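You operate a simulated robot arm through the tools that you are given. There is no shell and no other tool.

The job below is to be done with a simulated robot arm. You get a single attempt, and the scene is never put back.

## Task
Grip the teal tube in the vice, brush the spatter off its top and slacken the vice.
Fine: the box tube with that stripe; the wire brush goes back on the plate beside the vice; leave the tube between the jaws; leave the other tubes. What is to be rubbed or washed off counts as gone when no trace of it is left.

It is judged by the outcome, as a careful person would: the job done as asked, and still so three seconds after it is handed in. It fails if anything else is knocked over, pushed out of place, dropped, spilled or broken.

## Robot
A 6-joint arm with a two-finger gripper, fixed in place. Base frame: the origin is at the foot of the arm, x ahead of it, y to its left, z up. Readings come in mm, rad, newtons and seconds.
With the tool pointing down near the work surface it reaches from about 280 to 720 mm from the base axis. Its first joint turns from -2.897 to 2.897 rad. Payload 1.57 kg.
The TCP is the grasp point between the finger pads, 21 mm short of the fingertips. In the tool frame z runs along the fingers and y along their closing line. Largest opening 70 mm; the body of the gripper starts 50 mm behind the TCP.
Orientation is told as [roll, pitch, yaw] about the base's x, y, z axes, in that order, counted from this pose: with the fingers straight down and closing along the base's y, the tool's x points along the base's -x, its y along +y and its z along -z.

## Interface
- The arm moves only by the tool jog_arm. Its argument "series" is a list of rows, each a list of 7 numbers: the shift along the tool's x, y, z in mm, then the turn, a rotation vector about the tool's x, y, z in rad, then the gripper command, from -1 (fully open) to 1 (shut), values between in proportion. In form: [[tx, ty, tz, rx, ry, rz, hand], ...]. A call has 1 to 20 rows; each row is the pose to reach, as a shift and turn from the pose commanded when the call began, along the tool's axes at that moment. Each row takes 0.2 s and may step no farther than 50 mm and 0.15 rad from the row before; otherwise, or with a gripper value out of range, the whole call is refused. A pose out of reach is approached as far as the arm can. The call stops where the force on the tool passes 60 N (or 10 N more than at its start, if that is more) or the arm is blocked; 0.2 s more then pass. Each finger halts on what it meets, pressing with about 25 N; the grip force reading is that of the motor and also rises with nothing between the fingers. The clock runs only during rows and for 0.2 s after the last one: add rows that repeat a pose to give the fingers time. It gives the time, the measured TCP pose, the force on the tool (base axes), the opening and the grip force at its end, in the units of the frame above (readings bear some noise), with the torque about the TCP (base axes, N m) and any sound that the robot's microphone picked up.
- Cameras (640 x 400 px; columns grow to the right, rows downward): "scene" is fixed at [402.5, -498.2, 1679]; the picture's right is [1.00, -0.02, 0.00], its down [-0.02, -0.75, -0.66] and it looks along [0.02, 0.66, -0.75] (base axes); focal length 331 px, centre (320, 200). "wrist" rides on the gripper at [79, 4, -81] in the tool frame; the picture's right is [-0.05, 1.00, 0.00], its down [-0.67, -0.04, -0.75] and it looks along [-0.74, -0.04, 0.67] (tool axes); focal length 256 px, centre (320, 200). There is no depth. A picture from a camera that has moved, and an enlarged one, comes with that camera's place and axes in the base frame and with its lens.
- camera(camera): a new picture of that camera. No time passes.
- enlarge(camera, box): a new picture of the part [left, top, right, bottom] of that camera's present view, enlarged. No time passes.
- close_job(): hands the job in; it is judged then, once.

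Places have to be worked out from the pictures, the camera data and where the tool is seen. Open the gripper and draw the arm clear of the work before you hand the job in, unless the task says otherwise.

The tools are called after "Request:" as name(argument=value, ...) on one line, values as JSON. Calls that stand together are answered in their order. jog_arm: Moves the arm, as the interface text tells. Its arguments: {"type":"object","properties":{"series":{"type":"array","items":{"type":"array","items":{"type":"number"}}}},"required":["series"]} The other tools are called the same way: camera (camera) takes a picture; enlarge (camera, box) takes an enlarged picture of a part of a camera's view; close_job () hands the job in.

At the start:

```text
time_s: 0.0
position: [434.9, 190.5, 1201.2]
tcp_rot: [-0.002, -0.001, 0.0]
ft_force: [0.1, 0.2, 0.6]
ft_torque: [0.01, -0.01, -0.01]
gripper_width: 69.8
finger_force: 0.1
```

scene: 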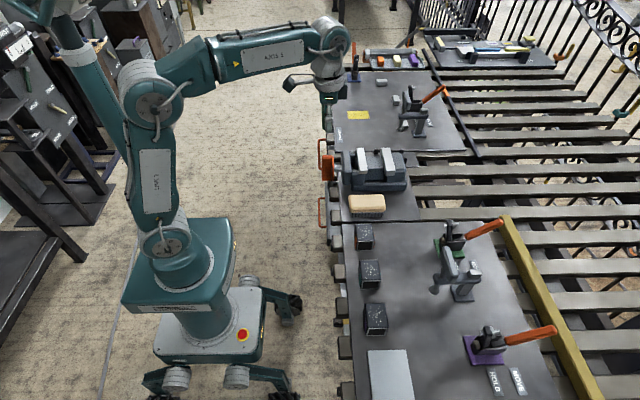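
wrist: 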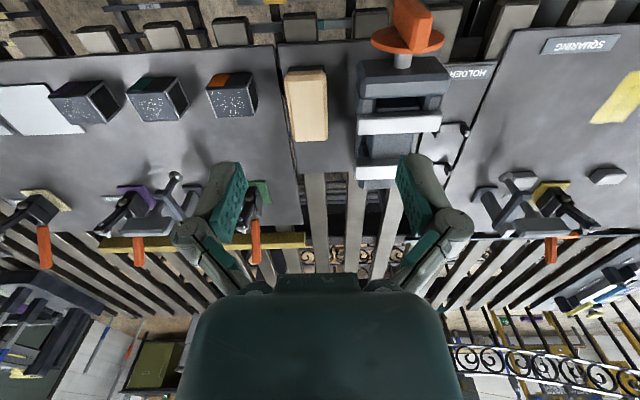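

I start by looking closely at the vice, brush and tubes from both cameras.

Request:
enlarge(camera="scene", box=[310, 130, 430, 230])

Request:
enlarge(camera="scene", box=[320, 210, 480, 350])

Request:
enlarge(camera="wrist", box=[270, 0, 510, 200])

Request:
enlarge(camera="wrist", box=[30, 40, 280, 180])

```text
4.00 times, centred on (370, 180) of scene
camera zoom: at [402.5, -498.2, 1679.0], right [1.0, -0.02, 0.0], down [-0.02, -0.75, -0.66], along [0.02, 0.66, -0.75], focal length 1322 px, centre (120, 280)
```

zoom: 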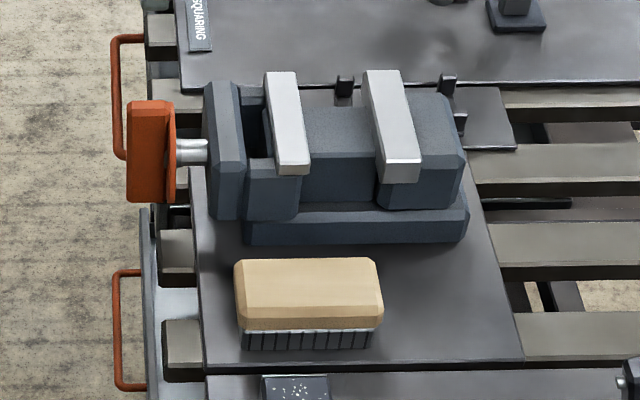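

```text
2.86 times, centred on (400, 280) of scene
camera zoom: at [402.5, -498.2, 1679.0], right [1.0, -0.02, 0.0], down [-0.02, -0.75, -0.66], along [0.02, 0.66, -0.75], focal length 945 px, centre (91, -29)
```

zoom: 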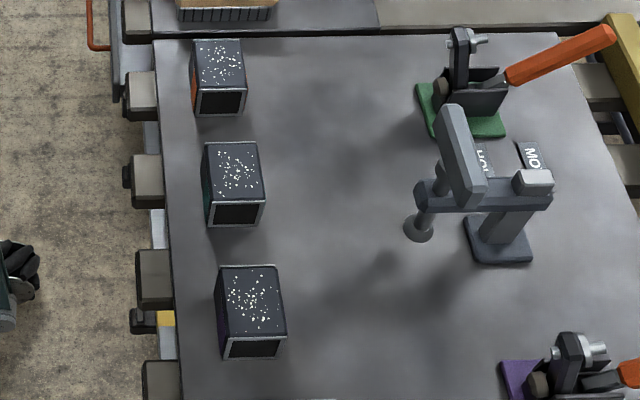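

```text
2.00 times, centred on (390, 100) of wrist
camera zoom: at [356.9, 194.3, 1281.8], right [0.05, 1.0, 0.0], down [0.66, -0.03, 0.75], along [0.75, -0.04, -0.67], focal length 512 px, centre (180, 400)
```

zoom: 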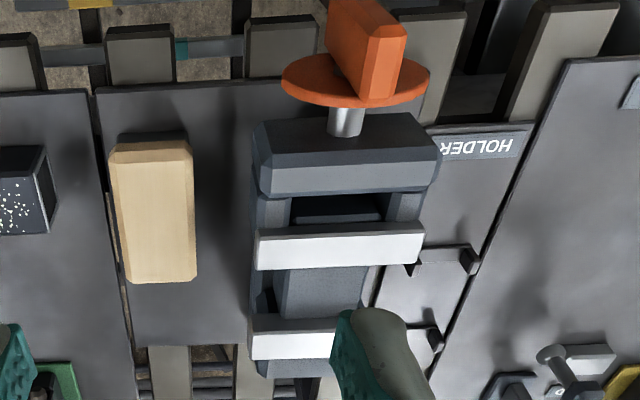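

```text
2.56 times, centred on (155, 110) of wrist
camera zoom: at [356.9, 194.3, 1281.8], right [0.05, 1.0, 0.0], down [0.66, -0.03, 0.75], along [0.75, -0.04, -0.67], focal length 655 px, centre (742, 430)
```

zoom: 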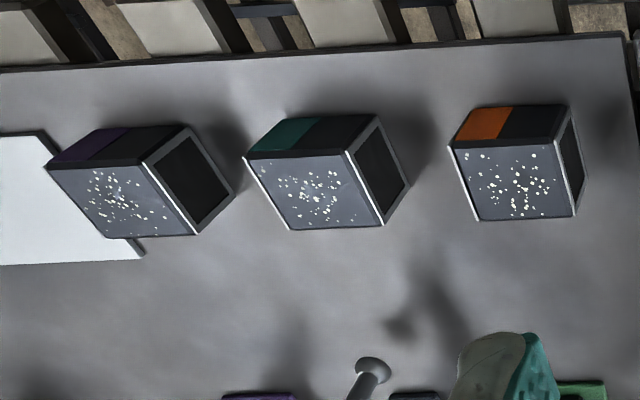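

The teal-striped tube is the middle one, roughly at (545, -74) with its top near z≈913. I move the wrist camera over to look at it closely.

Request:
jog_arm(series=[[4.4, -32, 20.75, 0, 0, 0, -1], [8.75, -64, 41.5, 0, 0, 0, -1], [13.1, -96, 62.25, 0, 0, 0, -1], [17.5, -128, 83, 0, 0, 0, -1], [21.9, -160, 103.75, 0, 0, 0, -1], [26.25, -192, 124.5, 0, 0, 0, -1], [30.6, -224, 145.25, 0, 0, 0, -1], [35, -256, 166, 0, 0, 0, -1], [35, -256, 166, 0, 0, 0, -1]])

Request:
camera(camera="wrist")

Request:
camera(camera="scene")

```text
time_s: 2.0
position: [400.9, -66.3, 1035.2]
tcp_rot: [0.001, 0.0, -0.001]
ft_force: [0.2, -0.8, -0.1]
ft_torque: [0.0, 0.0, -0.01]
gripper_width: 69.7
finger_force: 0.1
```

```text
taken
camera wrist: at [321.7, -63.1, 1116.1], right [0.05, 1.0, 0.0], down [0.66, -0.03, 0.75], along [0.75, -0.04, -0.67], focal length 256 px, centre (320, 200)
```

wrist: 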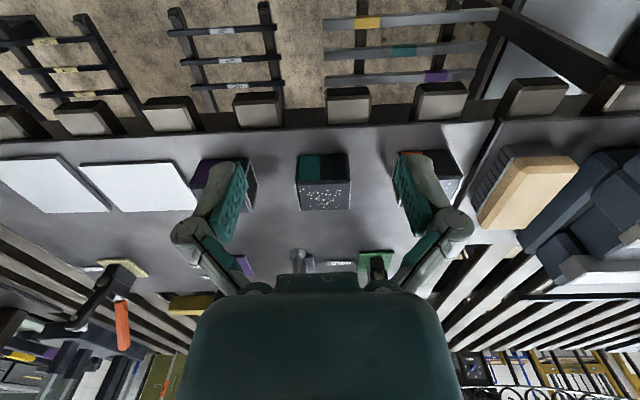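

```text
taken
```

scene: 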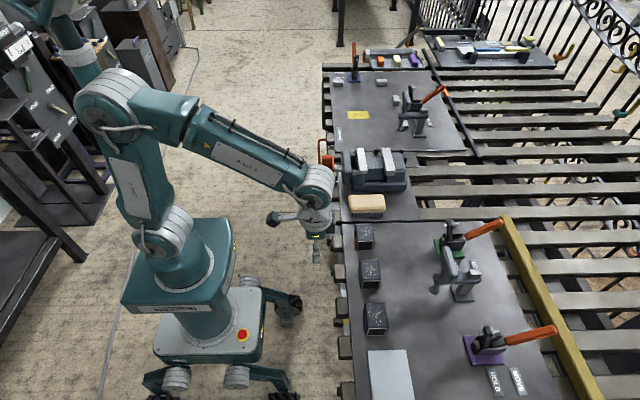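

The teal tube is straight ahead of the tool; I enlarge it for measurements.

Request:
enlarge(camera="wrist", box=[270, 140, 380, 220])

Request:
enlarge(camera="wrist", box=[440, 120, 640, 320])

Request:
enlarge(camera="scene", box=[330, 140, 420, 220])

Request:
enlarge(camera="scene", box=[345, 215, 405, 295])

```text
5.00 times, centred on (325, 180) of wrist
camera zoom: at [321.7, -63.1, 1116.1], right [0.05, 1.0, 0.0], down [0.66, -0.03, 0.75], along [0.75, -0.04, -0.67], focal length 1280 px, centre (295, 300)
```

zoom: 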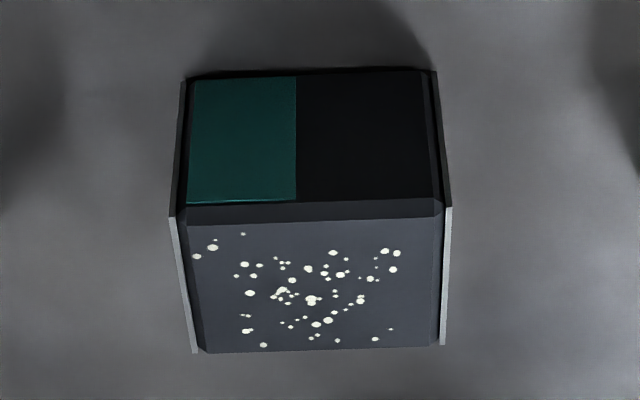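

```text
2.00 times, centred on (540, 220) of wrist
camera zoom: at [321.7, -63.1, 1116.1], right [0.05, 1.0, 0.0], down [0.66, -0.03, 0.75], along [0.75, -0.04, -0.67], focal length 512 px, centre (-120, 160)
```

zoom: 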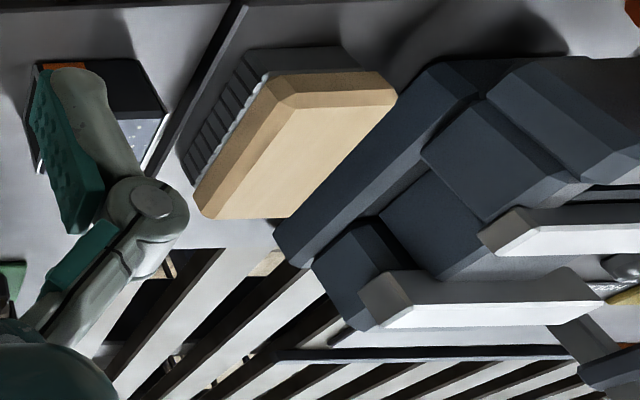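

```text
5.00 times, centred on (375, 180) of scene
camera zoom: at [402.5, -498.2, 1679.0], right [1.0, -0.02, 0.0], down [-0.02, -0.75, -0.66], along [0.02, 0.66, -0.75], focal length 1653 px, centre (45, 300)
```

zoom: 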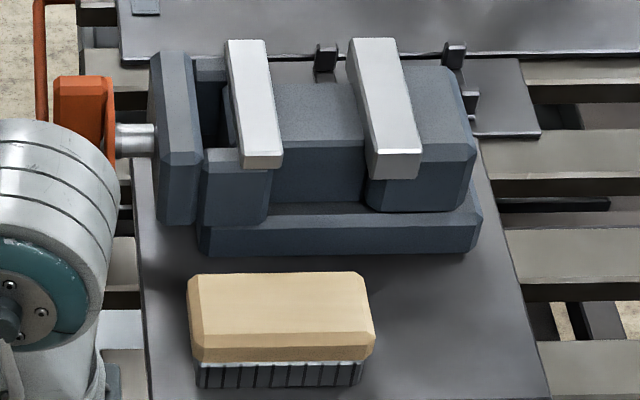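

```text
5.00 times, centred on (375, 255) of scene
camera zoom: at [402.5, -498.2, 1679.0], right [1.0, -0.02, 0.0], down [-0.02, -0.75, -0.66], along [0.02, 0.66, -0.75], focal length 1653 px, centre (45, -75)
```

zoom: 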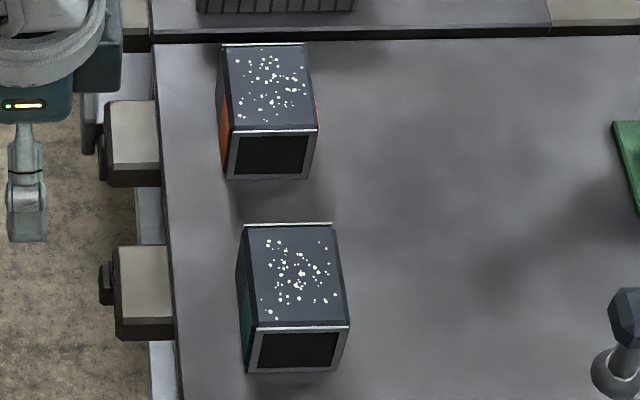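

The tube is about 50×60 (along y)×50 mm, centred near (543,-70), with the table at z≈864. Now I go view the vice, around (590,290).

Request:
jog_arm(series=[[-2, 40, -5, 0, 0, 0, -1], [-4, 80, -10, 0, 0, 0, -1], [-6, 120, -15, 0, 0, 0, -1], [-8, 160, -20, 0, 0, 0, -1], [-10, 200, -25, 0, 0, 0, -1], [-12, 240, -30, 0, 0, 0, -1], [-14, 280, -35, 0, 0, 0, -1], [-16, 320, -40, 0, 0, 0, -1], [-18, 360, -45, 0, 0, 0, -1], [-18, 360, -45, 0, 0, 0, -1]])

Request:
camera(camera="wrist")

Request:
camera(camera="scene")

```text
time_s: 4.2
position: [421.0, 293.8, 1080.1]
tcp_rot: [-0.001, -0.001, -0.001]
ft_force: [-1.0, -0.5, 0.9]
ft_torque: [0.02, 0.0, 0.0]
gripper_width: 69.9
finger_force: 0.1
```

```text
taken
camera wrist: at [341.6, 298.0, 1161.1], right [0.05, 1.0, 0.0], down [0.66, -0.04, 0.75], along [0.75, -0.04, -0.67], focal length 256 px, centre (320, 200)
```

wrist: 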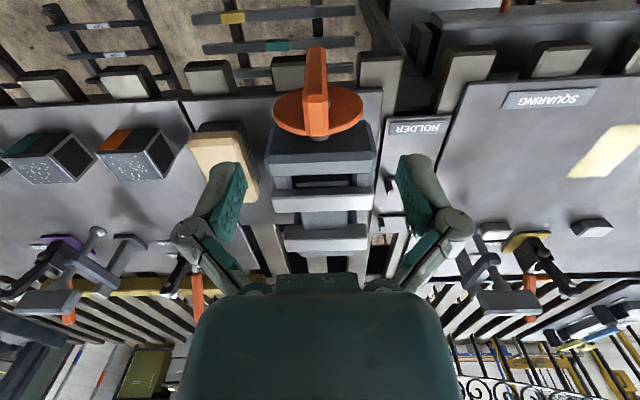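

```text
taken
```

scene: 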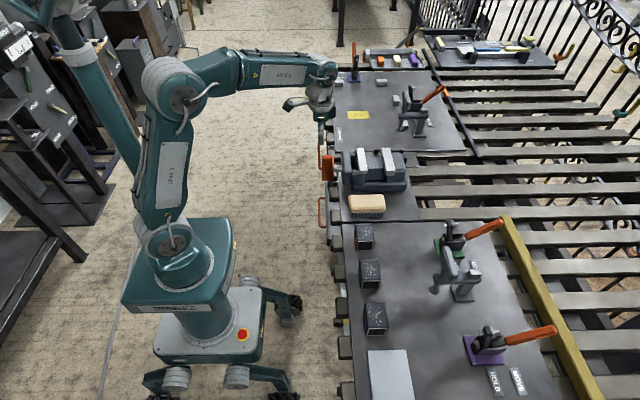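

Request:
enlarge(camera="wrist", box=[240, 30, 400, 130])

Request:
enlarge(camera="wrist", box=[240, 110, 400, 270])

Request:
enlarge(camera="scene", box=[310, 135, 420, 220])

```text
4.00 times, centred on (320, 80) of wrist
camera zoom: at [341.6, 298.0, 1161.1], right [0.05, 1.0, 0.0], down [0.66, -0.04, 0.75], along [0.75, -0.04, -0.67], focal length 1024 px, centre (320, 680)
```

zoom: 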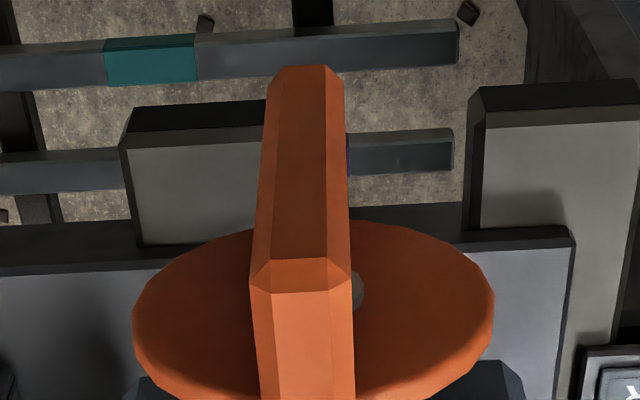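

```text
2.50 times, centred on (320, 190) of wrist
camera zoom: at [341.6, 298.0, 1161.1], right [0.05, 1.0, 0.0], down [0.66, -0.04, 0.75], along [0.75, -0.04, -0.67], focal length 640 px, centre (320, 225)
```

zoom: 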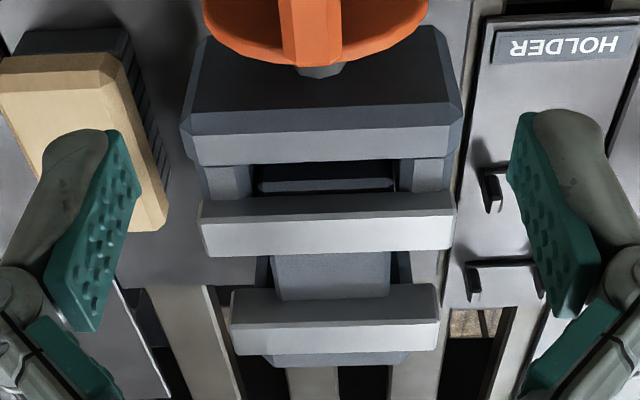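

```text
4.71 times, centred on (365, 178) of scene
camera zoom: at [402.5, -498.2, 1679.0], right [1.0, -0.02, 0.0], down [-0.02, -0.75, -0.66], along [0.02, 0.66, -0.75], focal length 1556 px, centre (108, 306)
```

zoom: 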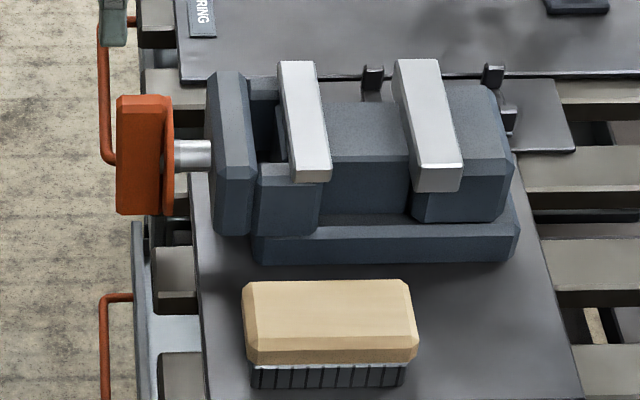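

The vice axis is about y≈290; the jaw faces sit at x≈563 and 622 with tops at z≈978, and the handle is a vertical bar in front of a disc near (463,290,940). I now move over the teal tube, fingers open and closing along y (its 60 mm length), to hover at z≈1000.

Request:
jog_arm(series=[[-13, -40, 0, 0, 0, 0, -1], [-26, -80, 0, 0, 0, 0, -1], [-39, -120, 0, 0, 0, 0, -1], [-52, -160, 0, 0, 0, 0, -1], [-65, -200, 0, 0, 0, 0, -1], [-78, -240, 0, 0, 0, 0, -1], [-91, -280, 0, 0, 0, 0, -1], [-104, -320, 0, 0, 0, 0, -1], [-121, -364, 10, 0, 0, 0, -1], [-121, -364, 45, 0, 0, 0, -1], [-121, -364, 80, 0, 0, 0, -1], [-121, -364, 80, 0, 0, 0, -1]])

Request:
camera(camera="wrist")

Request:
enlarge(camera="scene", box=[310, 200, 440, 300])

```text
time_s: 6.8
position: [540.3, -70.7, 999.1]
tcp_rot: [0.0, -0.002, 0.0]
ft_force: [0.6, 0.1, -0.1]
ft_torque: [0.0, 0.0, 0.01]
gripper_width: 70.1
finger_force: 0.0
```

```text
taken
camera wrist: at [461.6, -67.0, 1080.9], right [0.05, 1.0, 0.0], down [0.66, -0.03, 0.75], along [0.75, -0.04, -0.67], focal length 256 px, centre (320, 200)
```

wrist: 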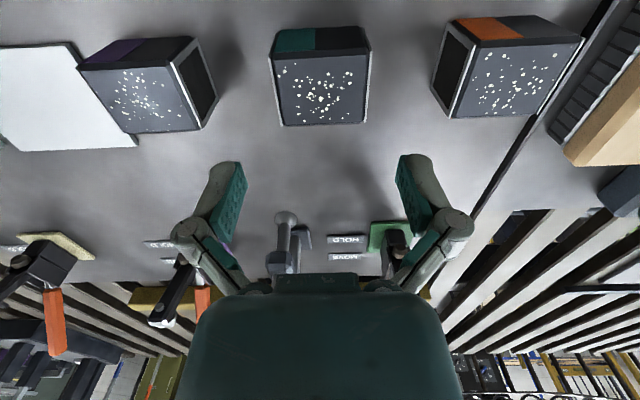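

```text
4.00 times, centred on (375, 250) of scene
camera zoom: at [402.5, -498.2, 1679.0], right [1.0, -0.02, 0.0], down [-0.02, -0.75, -0.66], along [0.02, 0.66, -0.75], focal length 1322 px, centre (100, 0)
```

zoom: 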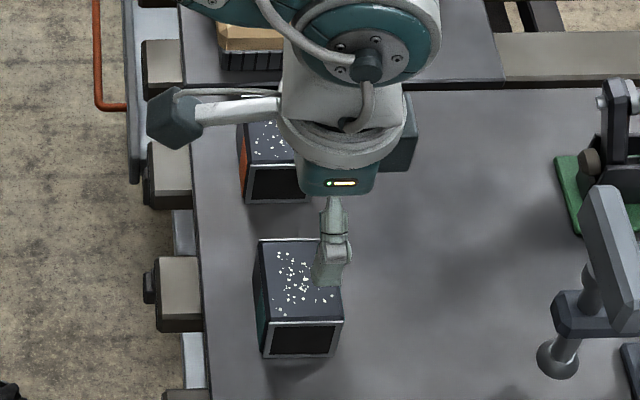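

Request:
enlarge(camera="wrist", box=[240, 10, 400, 140])

```text
3.08 times, centred on (320, 75) of wrist
camera zoom: at [461.6, -67.0, 1080.9], right [0.05, 1.0, 0.0], down [0.66, -0.03, 0.75], along [0.75, -0.04, -0.67], focal length 788 px, centre (320, 585)
```

zoom: 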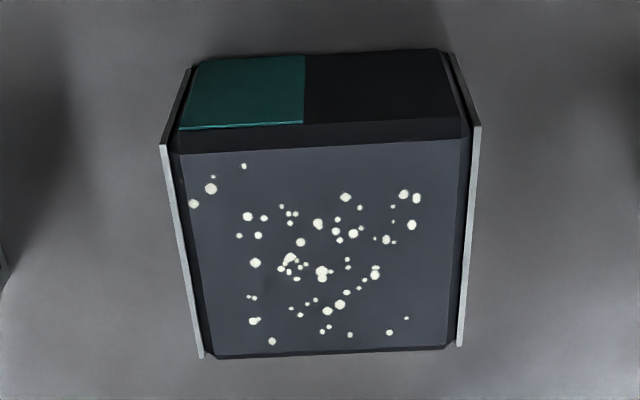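

The tube's top centre computes to about (541,-70.5), length ≈62, so there's ~4 mm clearance each side. I descend partway, fingertips just above the top, and check.

Request:
jog_arm(series=[[-0.5, 0, 20, 0, 0, 0, -1], [-0.5, 0, 40, 0, 0, 0, -1], [-0.5, 0, 58, 0, 0, 0, -1], [-0.5, 0, 58, 0, 0, 0, -1]])

Request:
camera(camera="wrist")

Request:
enlarge(camera="scene", box=[340, 230, 420, 300])

```text
time_s: 7.8
position: [541.0, -70.9, 942.3]
tcp_rot: [0.0, -0.002, 0.002]
ft_force: [0.3, -0.5, 0.0]
ft_torque: [-0.02, 0.01, -0.01]
gripper_width: 70.1
finger_force: 0.0
```

```text
taken
camera wrist: at [462.5, -66.7, 1023.0], right [0.05, 1.0, 0.0], down [0.66, -0.04, 0.75], along [0.75, -0.04, -0.67], focal length 256 px, centre (320, 200)
```

wrist: 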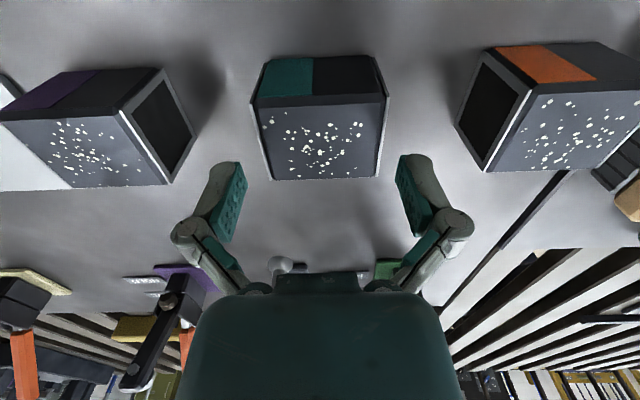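

```text
5.71 times, centred on (380, 265) of scene
camera zoom: at [402.5, -498.2, 1679.0], right [1.0, -0.02, 0.0], down [-0.02, -0.75, -0.66], along [0.02, 0.66, -0.75], focal length 1889 px, centre (-23, -171)
```

zoom: 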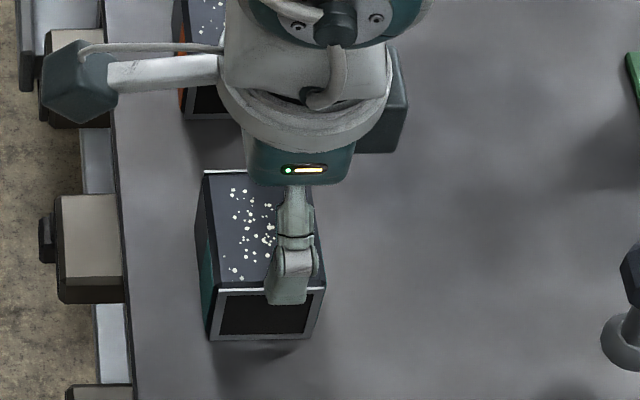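

Alignment looks good, tube centre ≈1 mm to +y. I descend to TCP z≈901 with that correction.

Request:
jog_arm(series=[[0, 1, 8, 0, 0, 0, -1], [0, 1, 16, 0, 0, 0, -1], [0, 1, 24, 0, 0, 0, -1], [0, 1, 32, 0, 0, 0, -1], [0, 1, 41, 0, 0, 0, -1], [0, 1, 41, 0, 0, 0, -1]])

Request:
camera(camera="wrist")

```text
time_s: 9.2
position: [542.2, -69.4, 900.9]
tcp_rot: [-0.001, -0.002, 0.001]
ft_force: [0.1, -0.3, -0.8]
ft_torque: [-0.01, -0.04, 0.0]
gripper_width: 70.0
finger_force: 0.0
```

```text
taken
camera wrist: at [462.2, -66.4, 981.9], right [0.05, 1.0, 0.0], down [0.66, -0.04, 0.75], along [0.75, -0.04, -0.67], focal length 256 px, centre (320, 200)
```

wrist: 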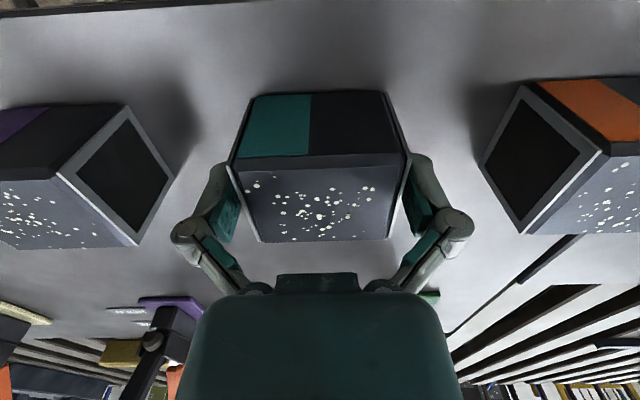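

The tube is centred between the open fingers; I close on it.

Request:
jog_arm(series=[[0, 0, 0, 0, 0, 0, 0], [0, 0, 0, 0, 0, 0, 1], [0, 0, 0, 0, 0, 0, 1], [0, 0, 0, 0, 0, 0, 1]])

```text
time_s: 10.2
position: [542.3, -70.8, 901.2]
tcp_rot: [0.001, -0.004, -0.002]
ft_force: [-1.9, -0.3, 10.3]
ft_torque: [0.04, 0.09, 0.02]
gripper_width: 59.7
finger_force: 24.8
```

Gripped at 59.7 mm with 25 N. I lift straight up and check.

Request:
jog_arm(series=[[0, 0, -5, 0, 0, 0, 1], [0, 0, -25, 0, 0, 0, 1], [0, 0, -60, 0, 0, 0, 1], [0, 0, -100, 0, 0, 0, 1], [0, 0, -145, 0, 0, 0, 1], [0, 0, -175, 0, 0, 0, 1], [0, 0, -175, 0, 0, 0, 1]])

Request:
camera(camera="wrist")

Request:
camera(camera="scene")

```text
time_s: 11.8
position: [540.1, -70.1, 1076.1]
tcp_rot: [0.0, -0.003, 0.0]
ft_force: [-0.2, 0.2, 1.0]
ft_torque: [0.01, 0.02, 0.01]
gripper_width: 0.0
finger_force: 25.1
```

```text
taken
camera wrist: at [461.8, -66.0, 1157.2], right [0.05, 1.0, 0.0], down [0.66, -0.04, 0.75], along [0.75, -0.04, -0.67], focal length 256 px, centre (320, 200)
```

wrist: 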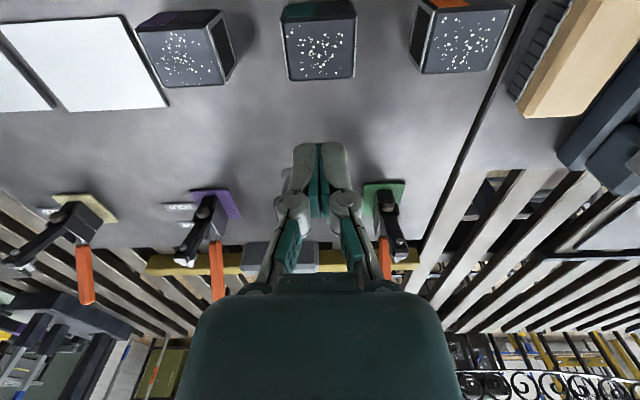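

```text
taken
```

scene: 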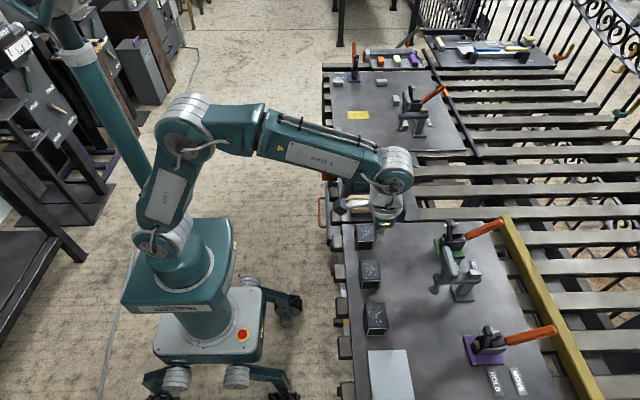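

The tube slipped out of the grip (width 0) and still stands on the plate – its ends are open and gave the pads only the thin rim. I check that it is upright and in place.

Request:
enlarge(camera="wrist", box=[240, 0, 400, 100])

Request:
enlarge(camera="scene", box=[340, 215, 420, 295])

```text
4.00 times, centred on (320, 50) of wrist
camera zoom: at [461.8, -66.0, 1157.2], right [0.05, 1.0, 0.0], down [0.66, -0.04, 0.75], along [0.75, -0.04, -0.67], focal length 1024 px, centre (320, 800)
```

zoom: 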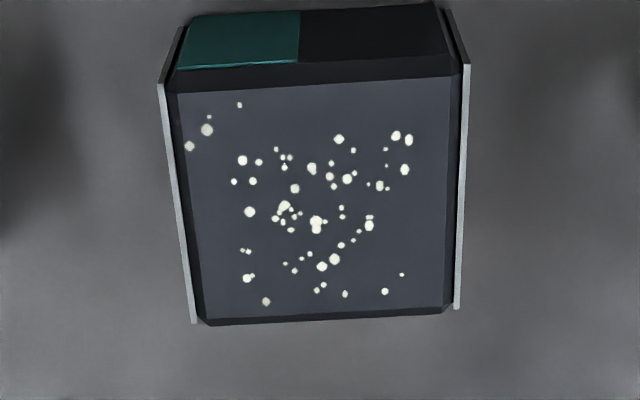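

```text
5.00 times, centred on (380, 255) of scene
camera zoom: at [402.5, -498.2, 1679.0], right [1.0, -0.02, 0.0], down [-0.02, -0.75, -0.66], along [0.02, 0.66, -0.75], focal length 1653 px, centre (20, -75)
```

zoom: 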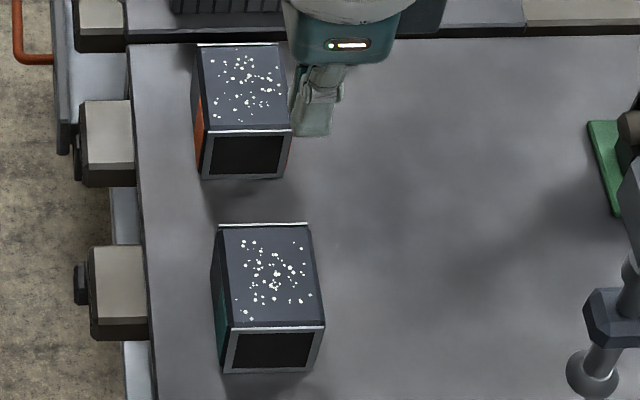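

The tube is unmoved and upright. I'll instead grip its solid side walls (closing along x); first I gently touch the top with the closed fingertips to get its exact height.

Request:
jog_arm(series=[[0, 0, 45, 0, 0, 0, 1], [0, 0, 90, 0, 0, 0, 1], [0, 0, 125, 0, 0, 0, 1], [0, 0, 133, 0, 0, 0, 1], [0, 0, 134.5, 0, 0, 0, 1], [0, 0, 134.5, 0, 0, 0, 1]])

Request:
enlarge(camera="wrist", box=[240, 70, 400, 190])

```text
time_s: 13.2
position: [540.7, -70.0, 942.0]
tcp_rot: [0.0, -0.001, -0.001]
ft_force: [0.4, -0.4, -0.5]
ft_torque: [-0.01, -0.01, -0.01]
gripper_width: 0.0
finger_force: 24.8
```

```text
3.33 times, centred on (320, 130) of wrist
camera zoom: at [461.6, -65.8, 1022.8], right [0.05, 1.0, 0.0], down [0.66, -0.04, 0.75], along [0.75, -0.04, -0.67], focal length 853 px, centre (320, 433)
```

zoom: 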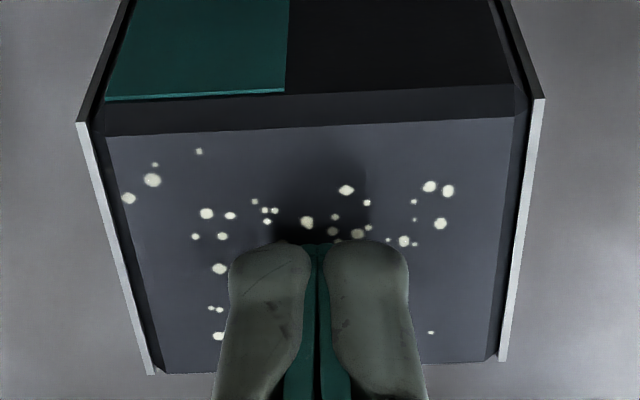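

Fingertips are just above the top without contact at TCP z=942; I go down in 1–1.5 mm steps.

Request:
jog_arm(series=[[0, 0, 1.5, 0, 0, 0, 1], [0, 0, 2.5, 0, 0, 0, 1]])

Request:
jog_arm(series=[[0, 0, 1, 0, 0, 0, 1], [0, 0, 2, 0, 0, 0, 1]])

```text
time_s: 13.8
position: [541.3, -69.2, 939.2]
tcp_rot: [0.0, -0.001, 0.001]
ft_force: [-0.4, -0.1, -0.1]
ft_torque: [0.0, -0.01, 0.0]
gripper_width: 0.0
finger_force: 24.3
```

```text
time_s: 14.4
position: [538.9, -68.3, 937.7]
tcp_rot: [0.001, -0.003, -0.001]
ft_force: [-0.5, 0.0, 1.9]
ft_torque: [0.01, 0.04, 0.0]
gripper_width: 6.0
finger_force: 25.0
```

Contact shows at TCP ≈937.7, so the tube's top is at z≈917. I raise, open the fingers and turn the tool 90° so they close along x.

Request:
jog_arm(series=[[0, 0, -30, 0, 0, 0, 1], [0, 0, -70, 0, 0, 0, 0], [0, 0, -75, 0, 0, 0.14, -1], [0, 0, -75, 0, 0, 0.28, -1], [0, 0, -75, 0, 0, 0.42, -1], [0, 0, -75, 0, 0, 0.56, -1], [0, 0, -75, 0, 0, 0.7, -1], [0, 0, -75, 0, 0, 0.84, -1], [0, 0, -75, 0, 0, 0.98, -1], [0, 0, -75, 0, 0, 1.12, -1], [0, 0, -75, 0, 0, 1.26, -1], [0, 0, -75, 0, 0, 1.4, -1], [0, 0, -75, 0, 0, 1.5, -1], [0, 0, -75, 0, 0, 1.5708, -1], [0, 0, -75, 0, 0, 1.5708, -1]])

Request:
camera(camera="wrist")

Request:
camera(camera="scene")

```text
time_s: 17.6
position: [541.7, -69.7, 1014.0]
tcp_rot: [0.003, 0.001, -1.573]
ft_force: [0.6, 1.1, -0.4]
ft_torque: [-0.04, 0.0, 0.0]
gripper_width: 70.1
finger_force: 0.1
```

```text
taken
camera wrist: at [545.6, 9.4, 1093.8], right [1.0, -0.05, 0.0], down [-0.04, -0.67, 0.75], along [-0.04, -0.74, -0.67], focal length 256 px, centre (320, 200)
```

wrist: 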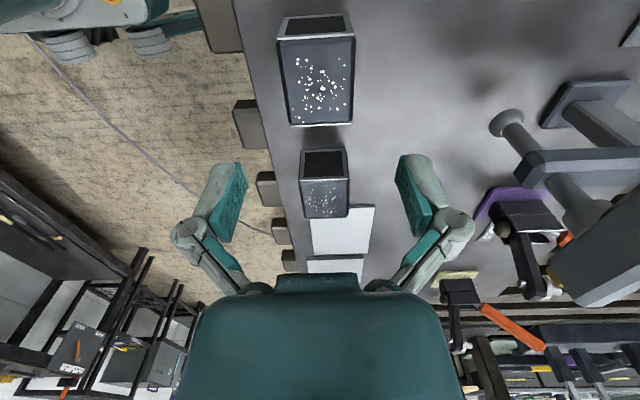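

```text
taken
```

scene: 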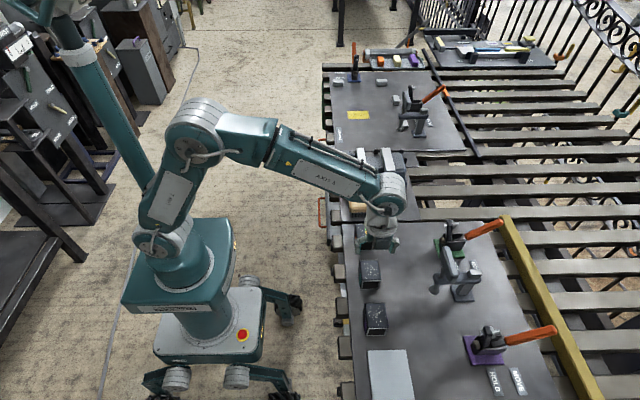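

Request:
enlarge(camera="wrist", box=[250, 0, 390, 140])

```text
2.86 times, centred on (320, 70) of wrist
camera zoom: at [545.6, 9.4, 1093.8], right [1.0, -0.05, 0.0], down [-0.04, -0.67, 0.75], along [-0.04, -0.74, -0.67], focal length 731 px, centre (320, 571)
```

zoom: 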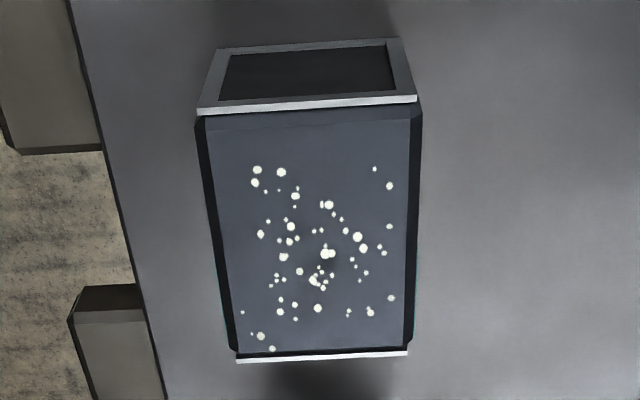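

From this view the tube is ≈47 mm wide, centred at (540.7,-69.2). I centre on it, descend to TCP z≈912 (tips 26 mm below its top), and close along x.

Request:
jog_arm(series=[[0.5, -1, 30, 0, 0, 0, -1], [0.5, -1, 60, 0, 0, 0, -1], [0.5, -1, 75, 0, 0, 0, -1], [0.5, -1, 88, 0, 0, 0, -1], [0.5, -1, 102, 0, 0, 0, -1], [0.5, -1, 102, 0, 0, 0, -1]])

Request:
camera(camera="wrist")

```text
time_s: 19.0
position: [540.5, -70.1, 909.8]
tcp_rot: [0.003, 0.0, -1.572]
ft_force: [0.0, 1.6, -0.3]
ft_torque: [0.01, -0.01, 0.01]
gripper_width: 70.0
finger_force: 0.0
```

```text
taken
camera wrist: at [545.0, 9.7, 992.0], right [1.0, -0.05, 0.0], down [-0.04, -0.67, 0.75], along [-0.04, -0.74, -0.67], focal length 256 px, centre (320, 200)
```

wrist: 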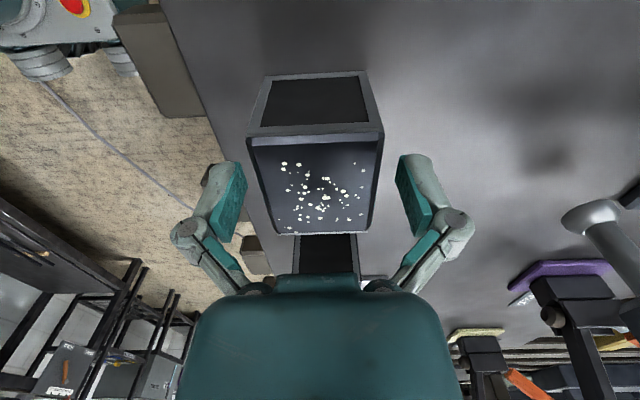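

Centred well. I close on the side walls.

Request:
jog_arm(series=[[0, 0, 0, 0, 0, 0, 1], [0, 0, 0, 0, 0, 0, 1], [0, 0, 0, 0, 0, 0, 1], [0, 0, 0, 0, 0, 0, 1]])

Request:
jog_arm(series=[[0, 0, -1.5, 0, 0, 0, 1], [0, 0, -3, 0, 0, 0, 1], [0, 0, -5, 0, 0, 0, 1], [0, 0, -5, 0, 0, 0, 1]])

Request:
camera(camera="wrist")

```text
time_s: 20.0
position: [541.2, -68.9, 911.8]
tcp_rot: [0.003, 0.0, -1.57]
ft_force: [-0.3, -0.3, 13.6]
ft_torque: [0.01, -0.02, 0.04]
gripper_width: 49.9
finger_force: 24.8
```

```text
time_s: 21.0
position: [540.0, -68.8, 915.7]
tcp_rot: [0.003, -0.002, -1.572]
ft_force: [-0.6, 0.9, -2.8]
ft_torque: [0.02, 0.01, -0.01]
gripper_width: 49.8
finger_force: 24.8
```

```text
taken
camera wrist: at [544.7, 9.9, 996.4], right [1.0, -0.05, 0.0], down [-0.04, -0.67, 0.74], along [-0.04, -0.74, -0.67], focal length 256 px, centre (320, 200)
```

wrist: 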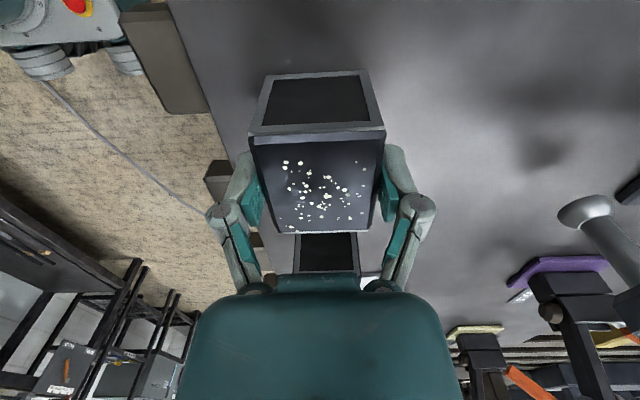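

The tube is held at 49.9 mm and rises with the tool. I lift it in moderate steps to z≈1080.

Request:
jog_arm(series=[[0, 0, -10, 0, 0, 0, 1], [0, 0, -25, 0, 0, 0, 1], [0, 0, -45, 0, 0, 0, 1], [0, 0, -65, 0, 0, 0, 1], [0, 0, -85, 0, 0, 0, 1], [0, 0, -105, 0, 0, 0, 1], [0, 0, -125, 0, 0, 0, 1], [0, 0, -145, 0, 0, 0, 1], [0, 0, -165, 0, 0, 0, 1], [0, 0, -165, 0, 0, 0, 1]])

Request:
enlarge(camera="scene", box=[310, 130, 470, 260])

Request:
camera(camera="wrist")

```text
time_s: 23.2
position: [539.1, -69.9, 1080.3]
tcp_rot: [0.001, 0.0, -1.571]
ft_force: [-0.5, 0.6, -2.1]
ft_torque: [0.04, 0.03, 0.01]
gripper_width: 49.7
finger_force: 24.8
```

```text
3.08 times, centred on (390, 195) of scene
camera zoom: at [402.5, -498.2, 1679.0], right [1.0, -0.02, 0.0], down [-0.02, -0.75, -0.66], along [0.02, 0.66, -0.75], focal length 1017 px, centre (105, 215)
```

zoom: 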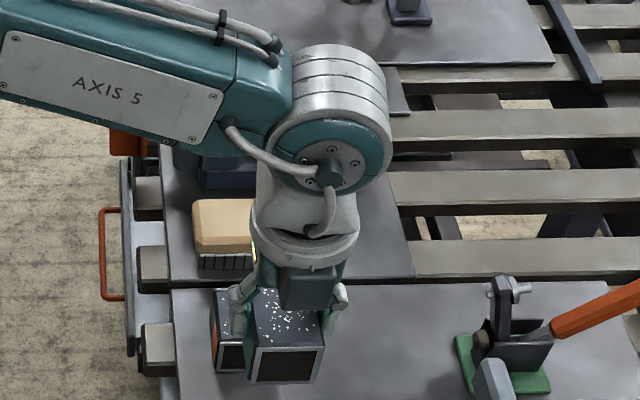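

```text
taken
camera wrist: at [543.9, 9.3, 1161.6], right [1.0, -0.05, 0.0], down [-0.04, -0.67, 0.74], along [-0.04, -0.74, -0.67], focal length 256 px, centre (320, 200)
```

wrist: 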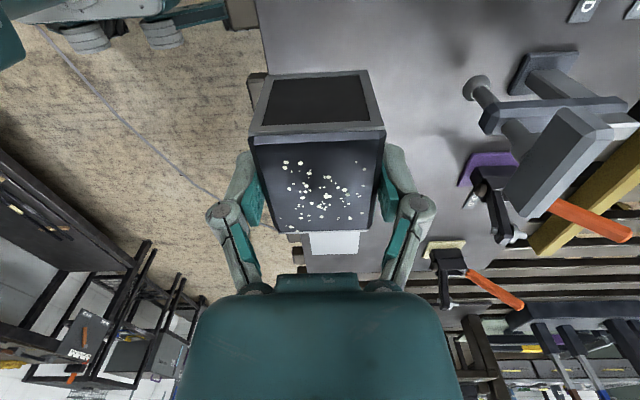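

Held securely. I carry it over to hover above the vice gap, x≈592, y≈290.

Request:
jog_arm(series=[[30, 5, 0, 0, 0, 0, 1], [65, 10, 0, 0, 0, 0, 1], [100, 15, 0, 0, 0, 0, 1], [135, 20, 0, 0, 0, 0, 1], [170, 25, 0, 0, 0, 0, 1], [205, 30, 0, 0, 0, 0, 1], [240, 35, 0, 0, 0, 0, 1], [275, 40, 0, 0, 0, 0, 1], [310, 45, 0, 0, 0, 0, 1], [340, 50, 0, 0, 0, 0, 1], [360, 52, 0, 0, 0, 0, 1], [360, 52, 0, 0, 0, 0, 1]])

Request:
camera(camera="wrist")

Request:
enlarge(camera="scene", box=[310, 100, 470, 230])

```text
time_s: 25.8
position: [592.8, 291.5, 1080.7]
tcp_rot: [0.002, 0.0, -1.571]
ft_force: [-0.3, -0.2, -2.4]
ft_torque: [-0.01, 0.0, 0.01]
gripper_width: 49.8
finger_force: 24.9
```

```text
taken
camera wrist: at [596.3, 370.0, 1162.0], right [1.0, -0.05, 0.0], down [-0.04, -0.67, 0.75], along [-0.04, -0.74, -0.67], focal length 256 px, centre (320, 200)
```

wrist: 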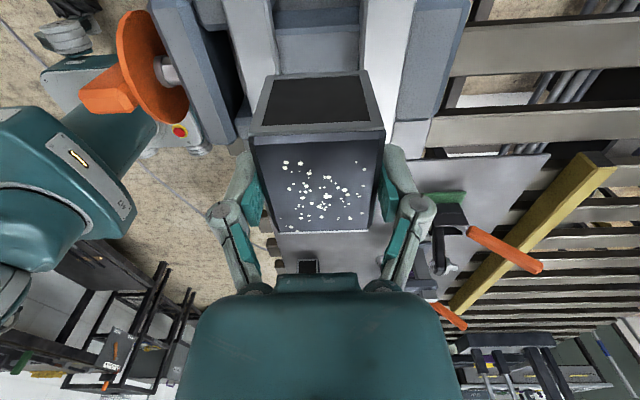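

```text
3.08 times, centred on (390, 165) of scene
camera zoom: at [402.5, -498.2, 1679.0], right [1.0, -0.02, 0.0], down [-0.02, -0.75, -0.66], along [0.02, 0.66, -0.75], focal length 1017 px, centre (105, 308)
```

zoom: 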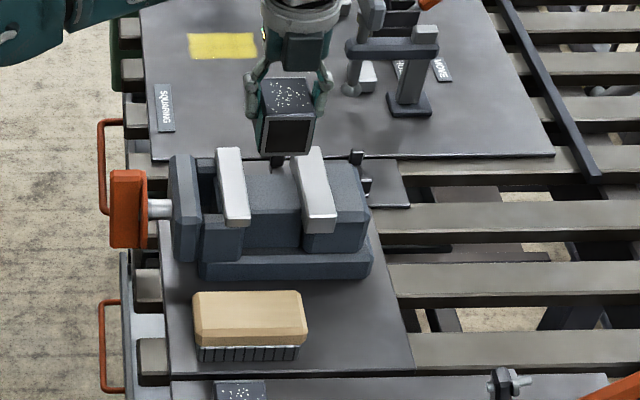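

Request:
enlarge(camera="wrist", box=[200, 0, 440, 150])

Request:
enlarge(camera="scene", box=[340, 120, 420, 190])

```text
2.67 times, centred on (320, 75) of wrist
camera zoom: at [596.3, 370.0, 1162.0], right [1.0, -0.05, 0.0], down [-0.04, -0.67, 0.75], along [-0.04, -0.74, -0.67], focal length 683 px, centre (320, 533)
```

zoom: 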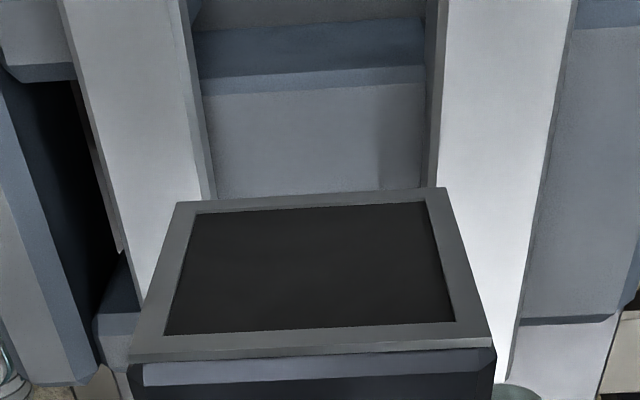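

```text
5.71 times, centred on (380, 155) of scene
camera zoom: at [402.5, -498.2, 1679.0], right [1.0, -0.02, 0.0], down [-0.02, -0.75, -0.66], along [0.02, 0.66, -0.75], focal length 1889 px, centre (-23, 457)
```

zoom: 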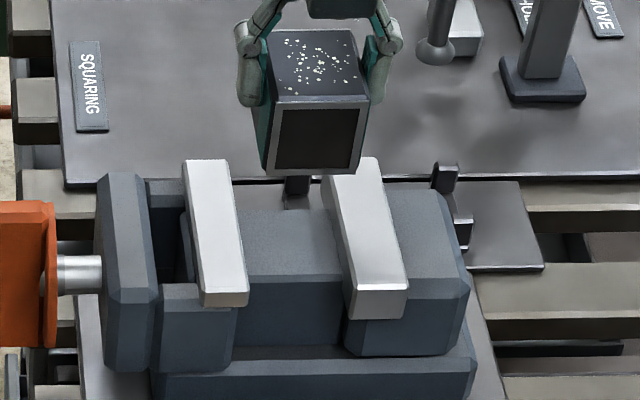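

The gap is ≈60 mm centred at x≈592.8 with the bed at z≈960, so the tube has ~5 mm clearance per side. I lower to just above the bed.

Request:
jog_arm(series=[[-1, 0.3, 20, 0, 0, 0, 1], [-1, 0.3, 35, 0, 0, 0, 1], [-1, 0.3, 45, 0, 0, 0, 1], [-1, 0.3, 55, 0, 0, 0, 1], [-1, 0.3, 65, 0, 0, 0, 1], [-1, 0.3, 65, 0, 0, 0, 1]])

Request:
enlarge(camera="scene", box=[340, 120, 420, 190])

Request:
camera(camera="wrist")

```text
time_s: 27.2
position: [591.9, 290.1, 1015.2]
tcp_rot: [0.002, -0.003, -1.571]
ft_force: [-0.5, 0.0, -3.0]
ft_torque: [0.0, -0.02, -0.01]
gripper_width: 49.6
finger_force: 24.9
```

```text
5.71 times, centred on (380, 155) of scene
camera zoom: at [402.5, -498.2, 1679.0], right [1.0, -0.02, 0.0], down [-0.02, -0.75, -0.66], along [0.02, 0.66, -0.75], focal length 1889 px, centre (-23, 457)
```

zoom: 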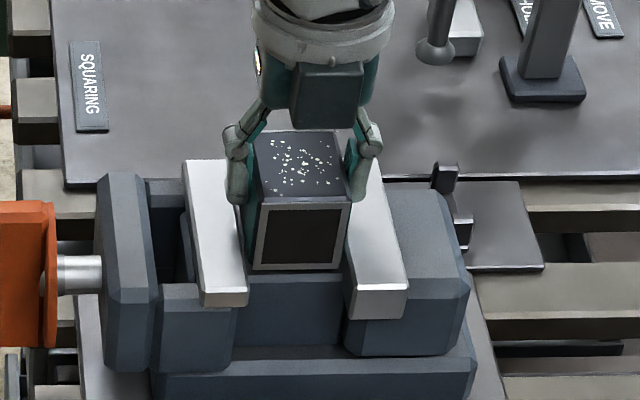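

```text
taken
camera wrist: at [596.5, 369.3, 1096.1], right [1.0, -0.05, 0.0], down [-0.04, -0.67, 0.75], along [-0.04, -0.74, -0.67], focal length 256 px, centre (320, 200)
```

wrist: 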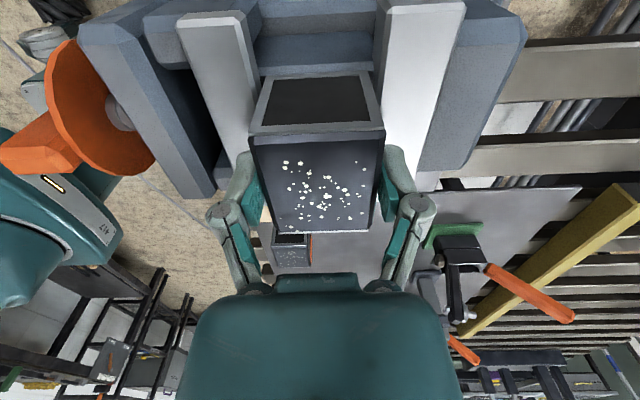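

The tube is entering the gap cleanly. I lower the last centimetre in small steps watching the force.

Request:
jog_arm(series=[[0, 0.5, 3, 0, 0, 0, 1], [0, 0.5, 6, 0, 0, 0, 1], [0, 0.5, 8, 0, 0, 0, 1], [0, 0.5, 8, 0, 0, 0, 1]])

Request:
jog_arm(series=[[0, 0, 1, 0, 0, 0, 1], [0, 0, 2, 0, 0, 0, 1]])

```text
time_s: 28.2
position: [593.2, 290.6, 1009.4]
tcp_rot: [0.006, -0.001, -1.57]
ft_force: [0.9, 0.7, 8.2]
ft_torque: [-0.3, 0.09, 0.04]
gripper_width: 49.8
finger_force: 25.0
```

```text
time_s: 28.8
position: [592.7, 290.4, 1006.2]
tcp_rot: [0.003, 0.001, -1.571]
ft_force: [0.8, 0.5, 12.2]
ft_torque: [0.05, 0.03, -0.02]
gripper_width: 49.7
finger_force: 24.9
```

Contact force shows the tube on the bed at TCP≈1007. I check the picture before releasing.

Request:
enlarge(camera="scene", box=[340, 120, 420, 190])

Request:
enlarge(camera="wrist", box=[160, 0, 480, 250])

```text
5.71 times, centred on (380, 155) of scene
camera zoom: at [402.5, -498.2, 1679.0], right [1.0, -0.02, 0.0], down [-0.02, -0.75, -0.66], along [0.02, 0.66, -0.75], focal length 1889 px, centre (-23, 457)
```

zoom: 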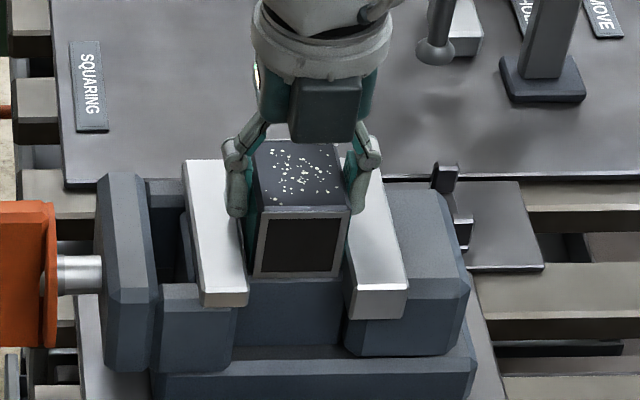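

```text
1.60 times, centred on (320, 125) of wrist
camera zoom: at [597.1, 369.4, 1087.1], right [1.0, -0.05, 0.0], down [-0.04, -0.67, 0.74], along [-0.04, -0.74, -0.67], focal length 410 px, centre (320, 320)
```

zoom: 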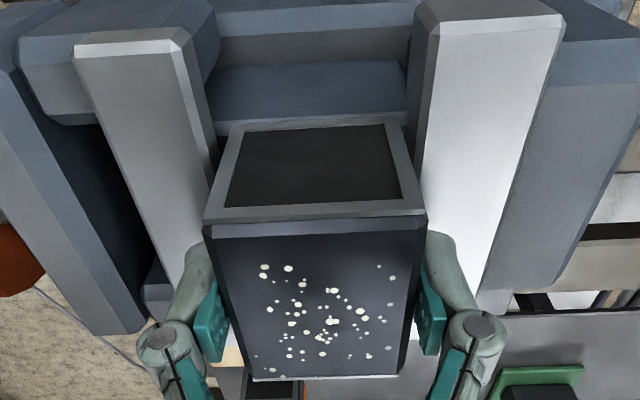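

Tube sits flat between the jaws. I release and retreat upward.

Request:
jog_arm(series=[[0, 0, -1, 0, 0, 0, -0.45], [0, 0, -1, 0, 0, 0, -0.55], [0, 0, -1, 0, 0, 0, -0.7], [0, 0, -1, 0, 0, 0, -1], [0, 0, -1, 0, 0, 0, -1], [0, 0, -15, 0, 0, 0, -1], [0, 0, -40, 0, 0, 0, -1], [0, 0, -80, 0, 0, 0, -1], [0, 0, -110, 0, 0, 0, -1], [0, 0, -110, 0, 0, 0, -1]])

Request:
camera(camera="wrist")

Request:
enlarge(camera="scene", box=[320, 120, 420, 220])

```text
time_s: 31.0
position: [593.1, 292.1, 1115.6]
tcp_rot: [0.001, -0.004, -1.57]
ft_force: [0.8, 0.4, 0.0]
ft_torque: [-0.01, -0.01, 0.01]
gripper_width: 70.2
finger_force: 0.1
```

```text
taken
camera wrist: at [596.8, 370.9, 1196.7], right [1.0, -0.05, 0.0], down [-0.04, -0.67, 0.75], along [-0.04, -0.74, -0.67], focal length 256 px, centre (320, 200)
```

wrist: 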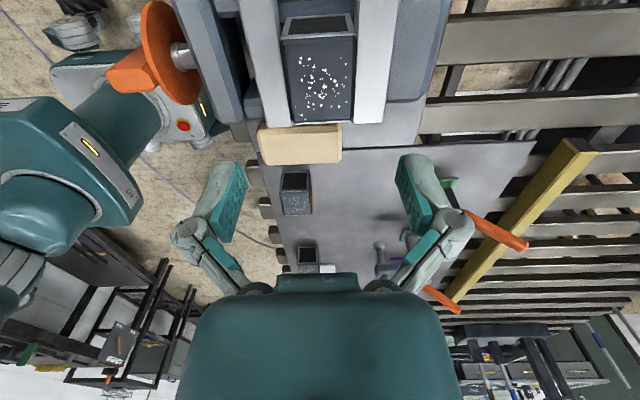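

```text
4.00 times, centred on (370, 170) of scene
camera zoom: at [402.5, -498.2, 1679.0], right [1.0, -0.02, 0.0], down [-0.02, -0.75, -0.66], along [0.02, 0.66, -0.75], focal length 1322 px, centre (120, 320)
```

zoom: 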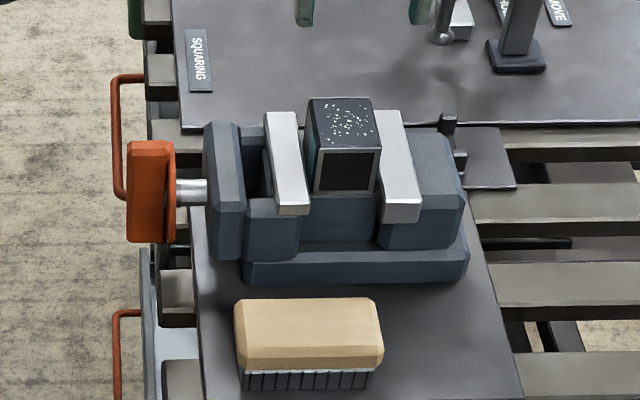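

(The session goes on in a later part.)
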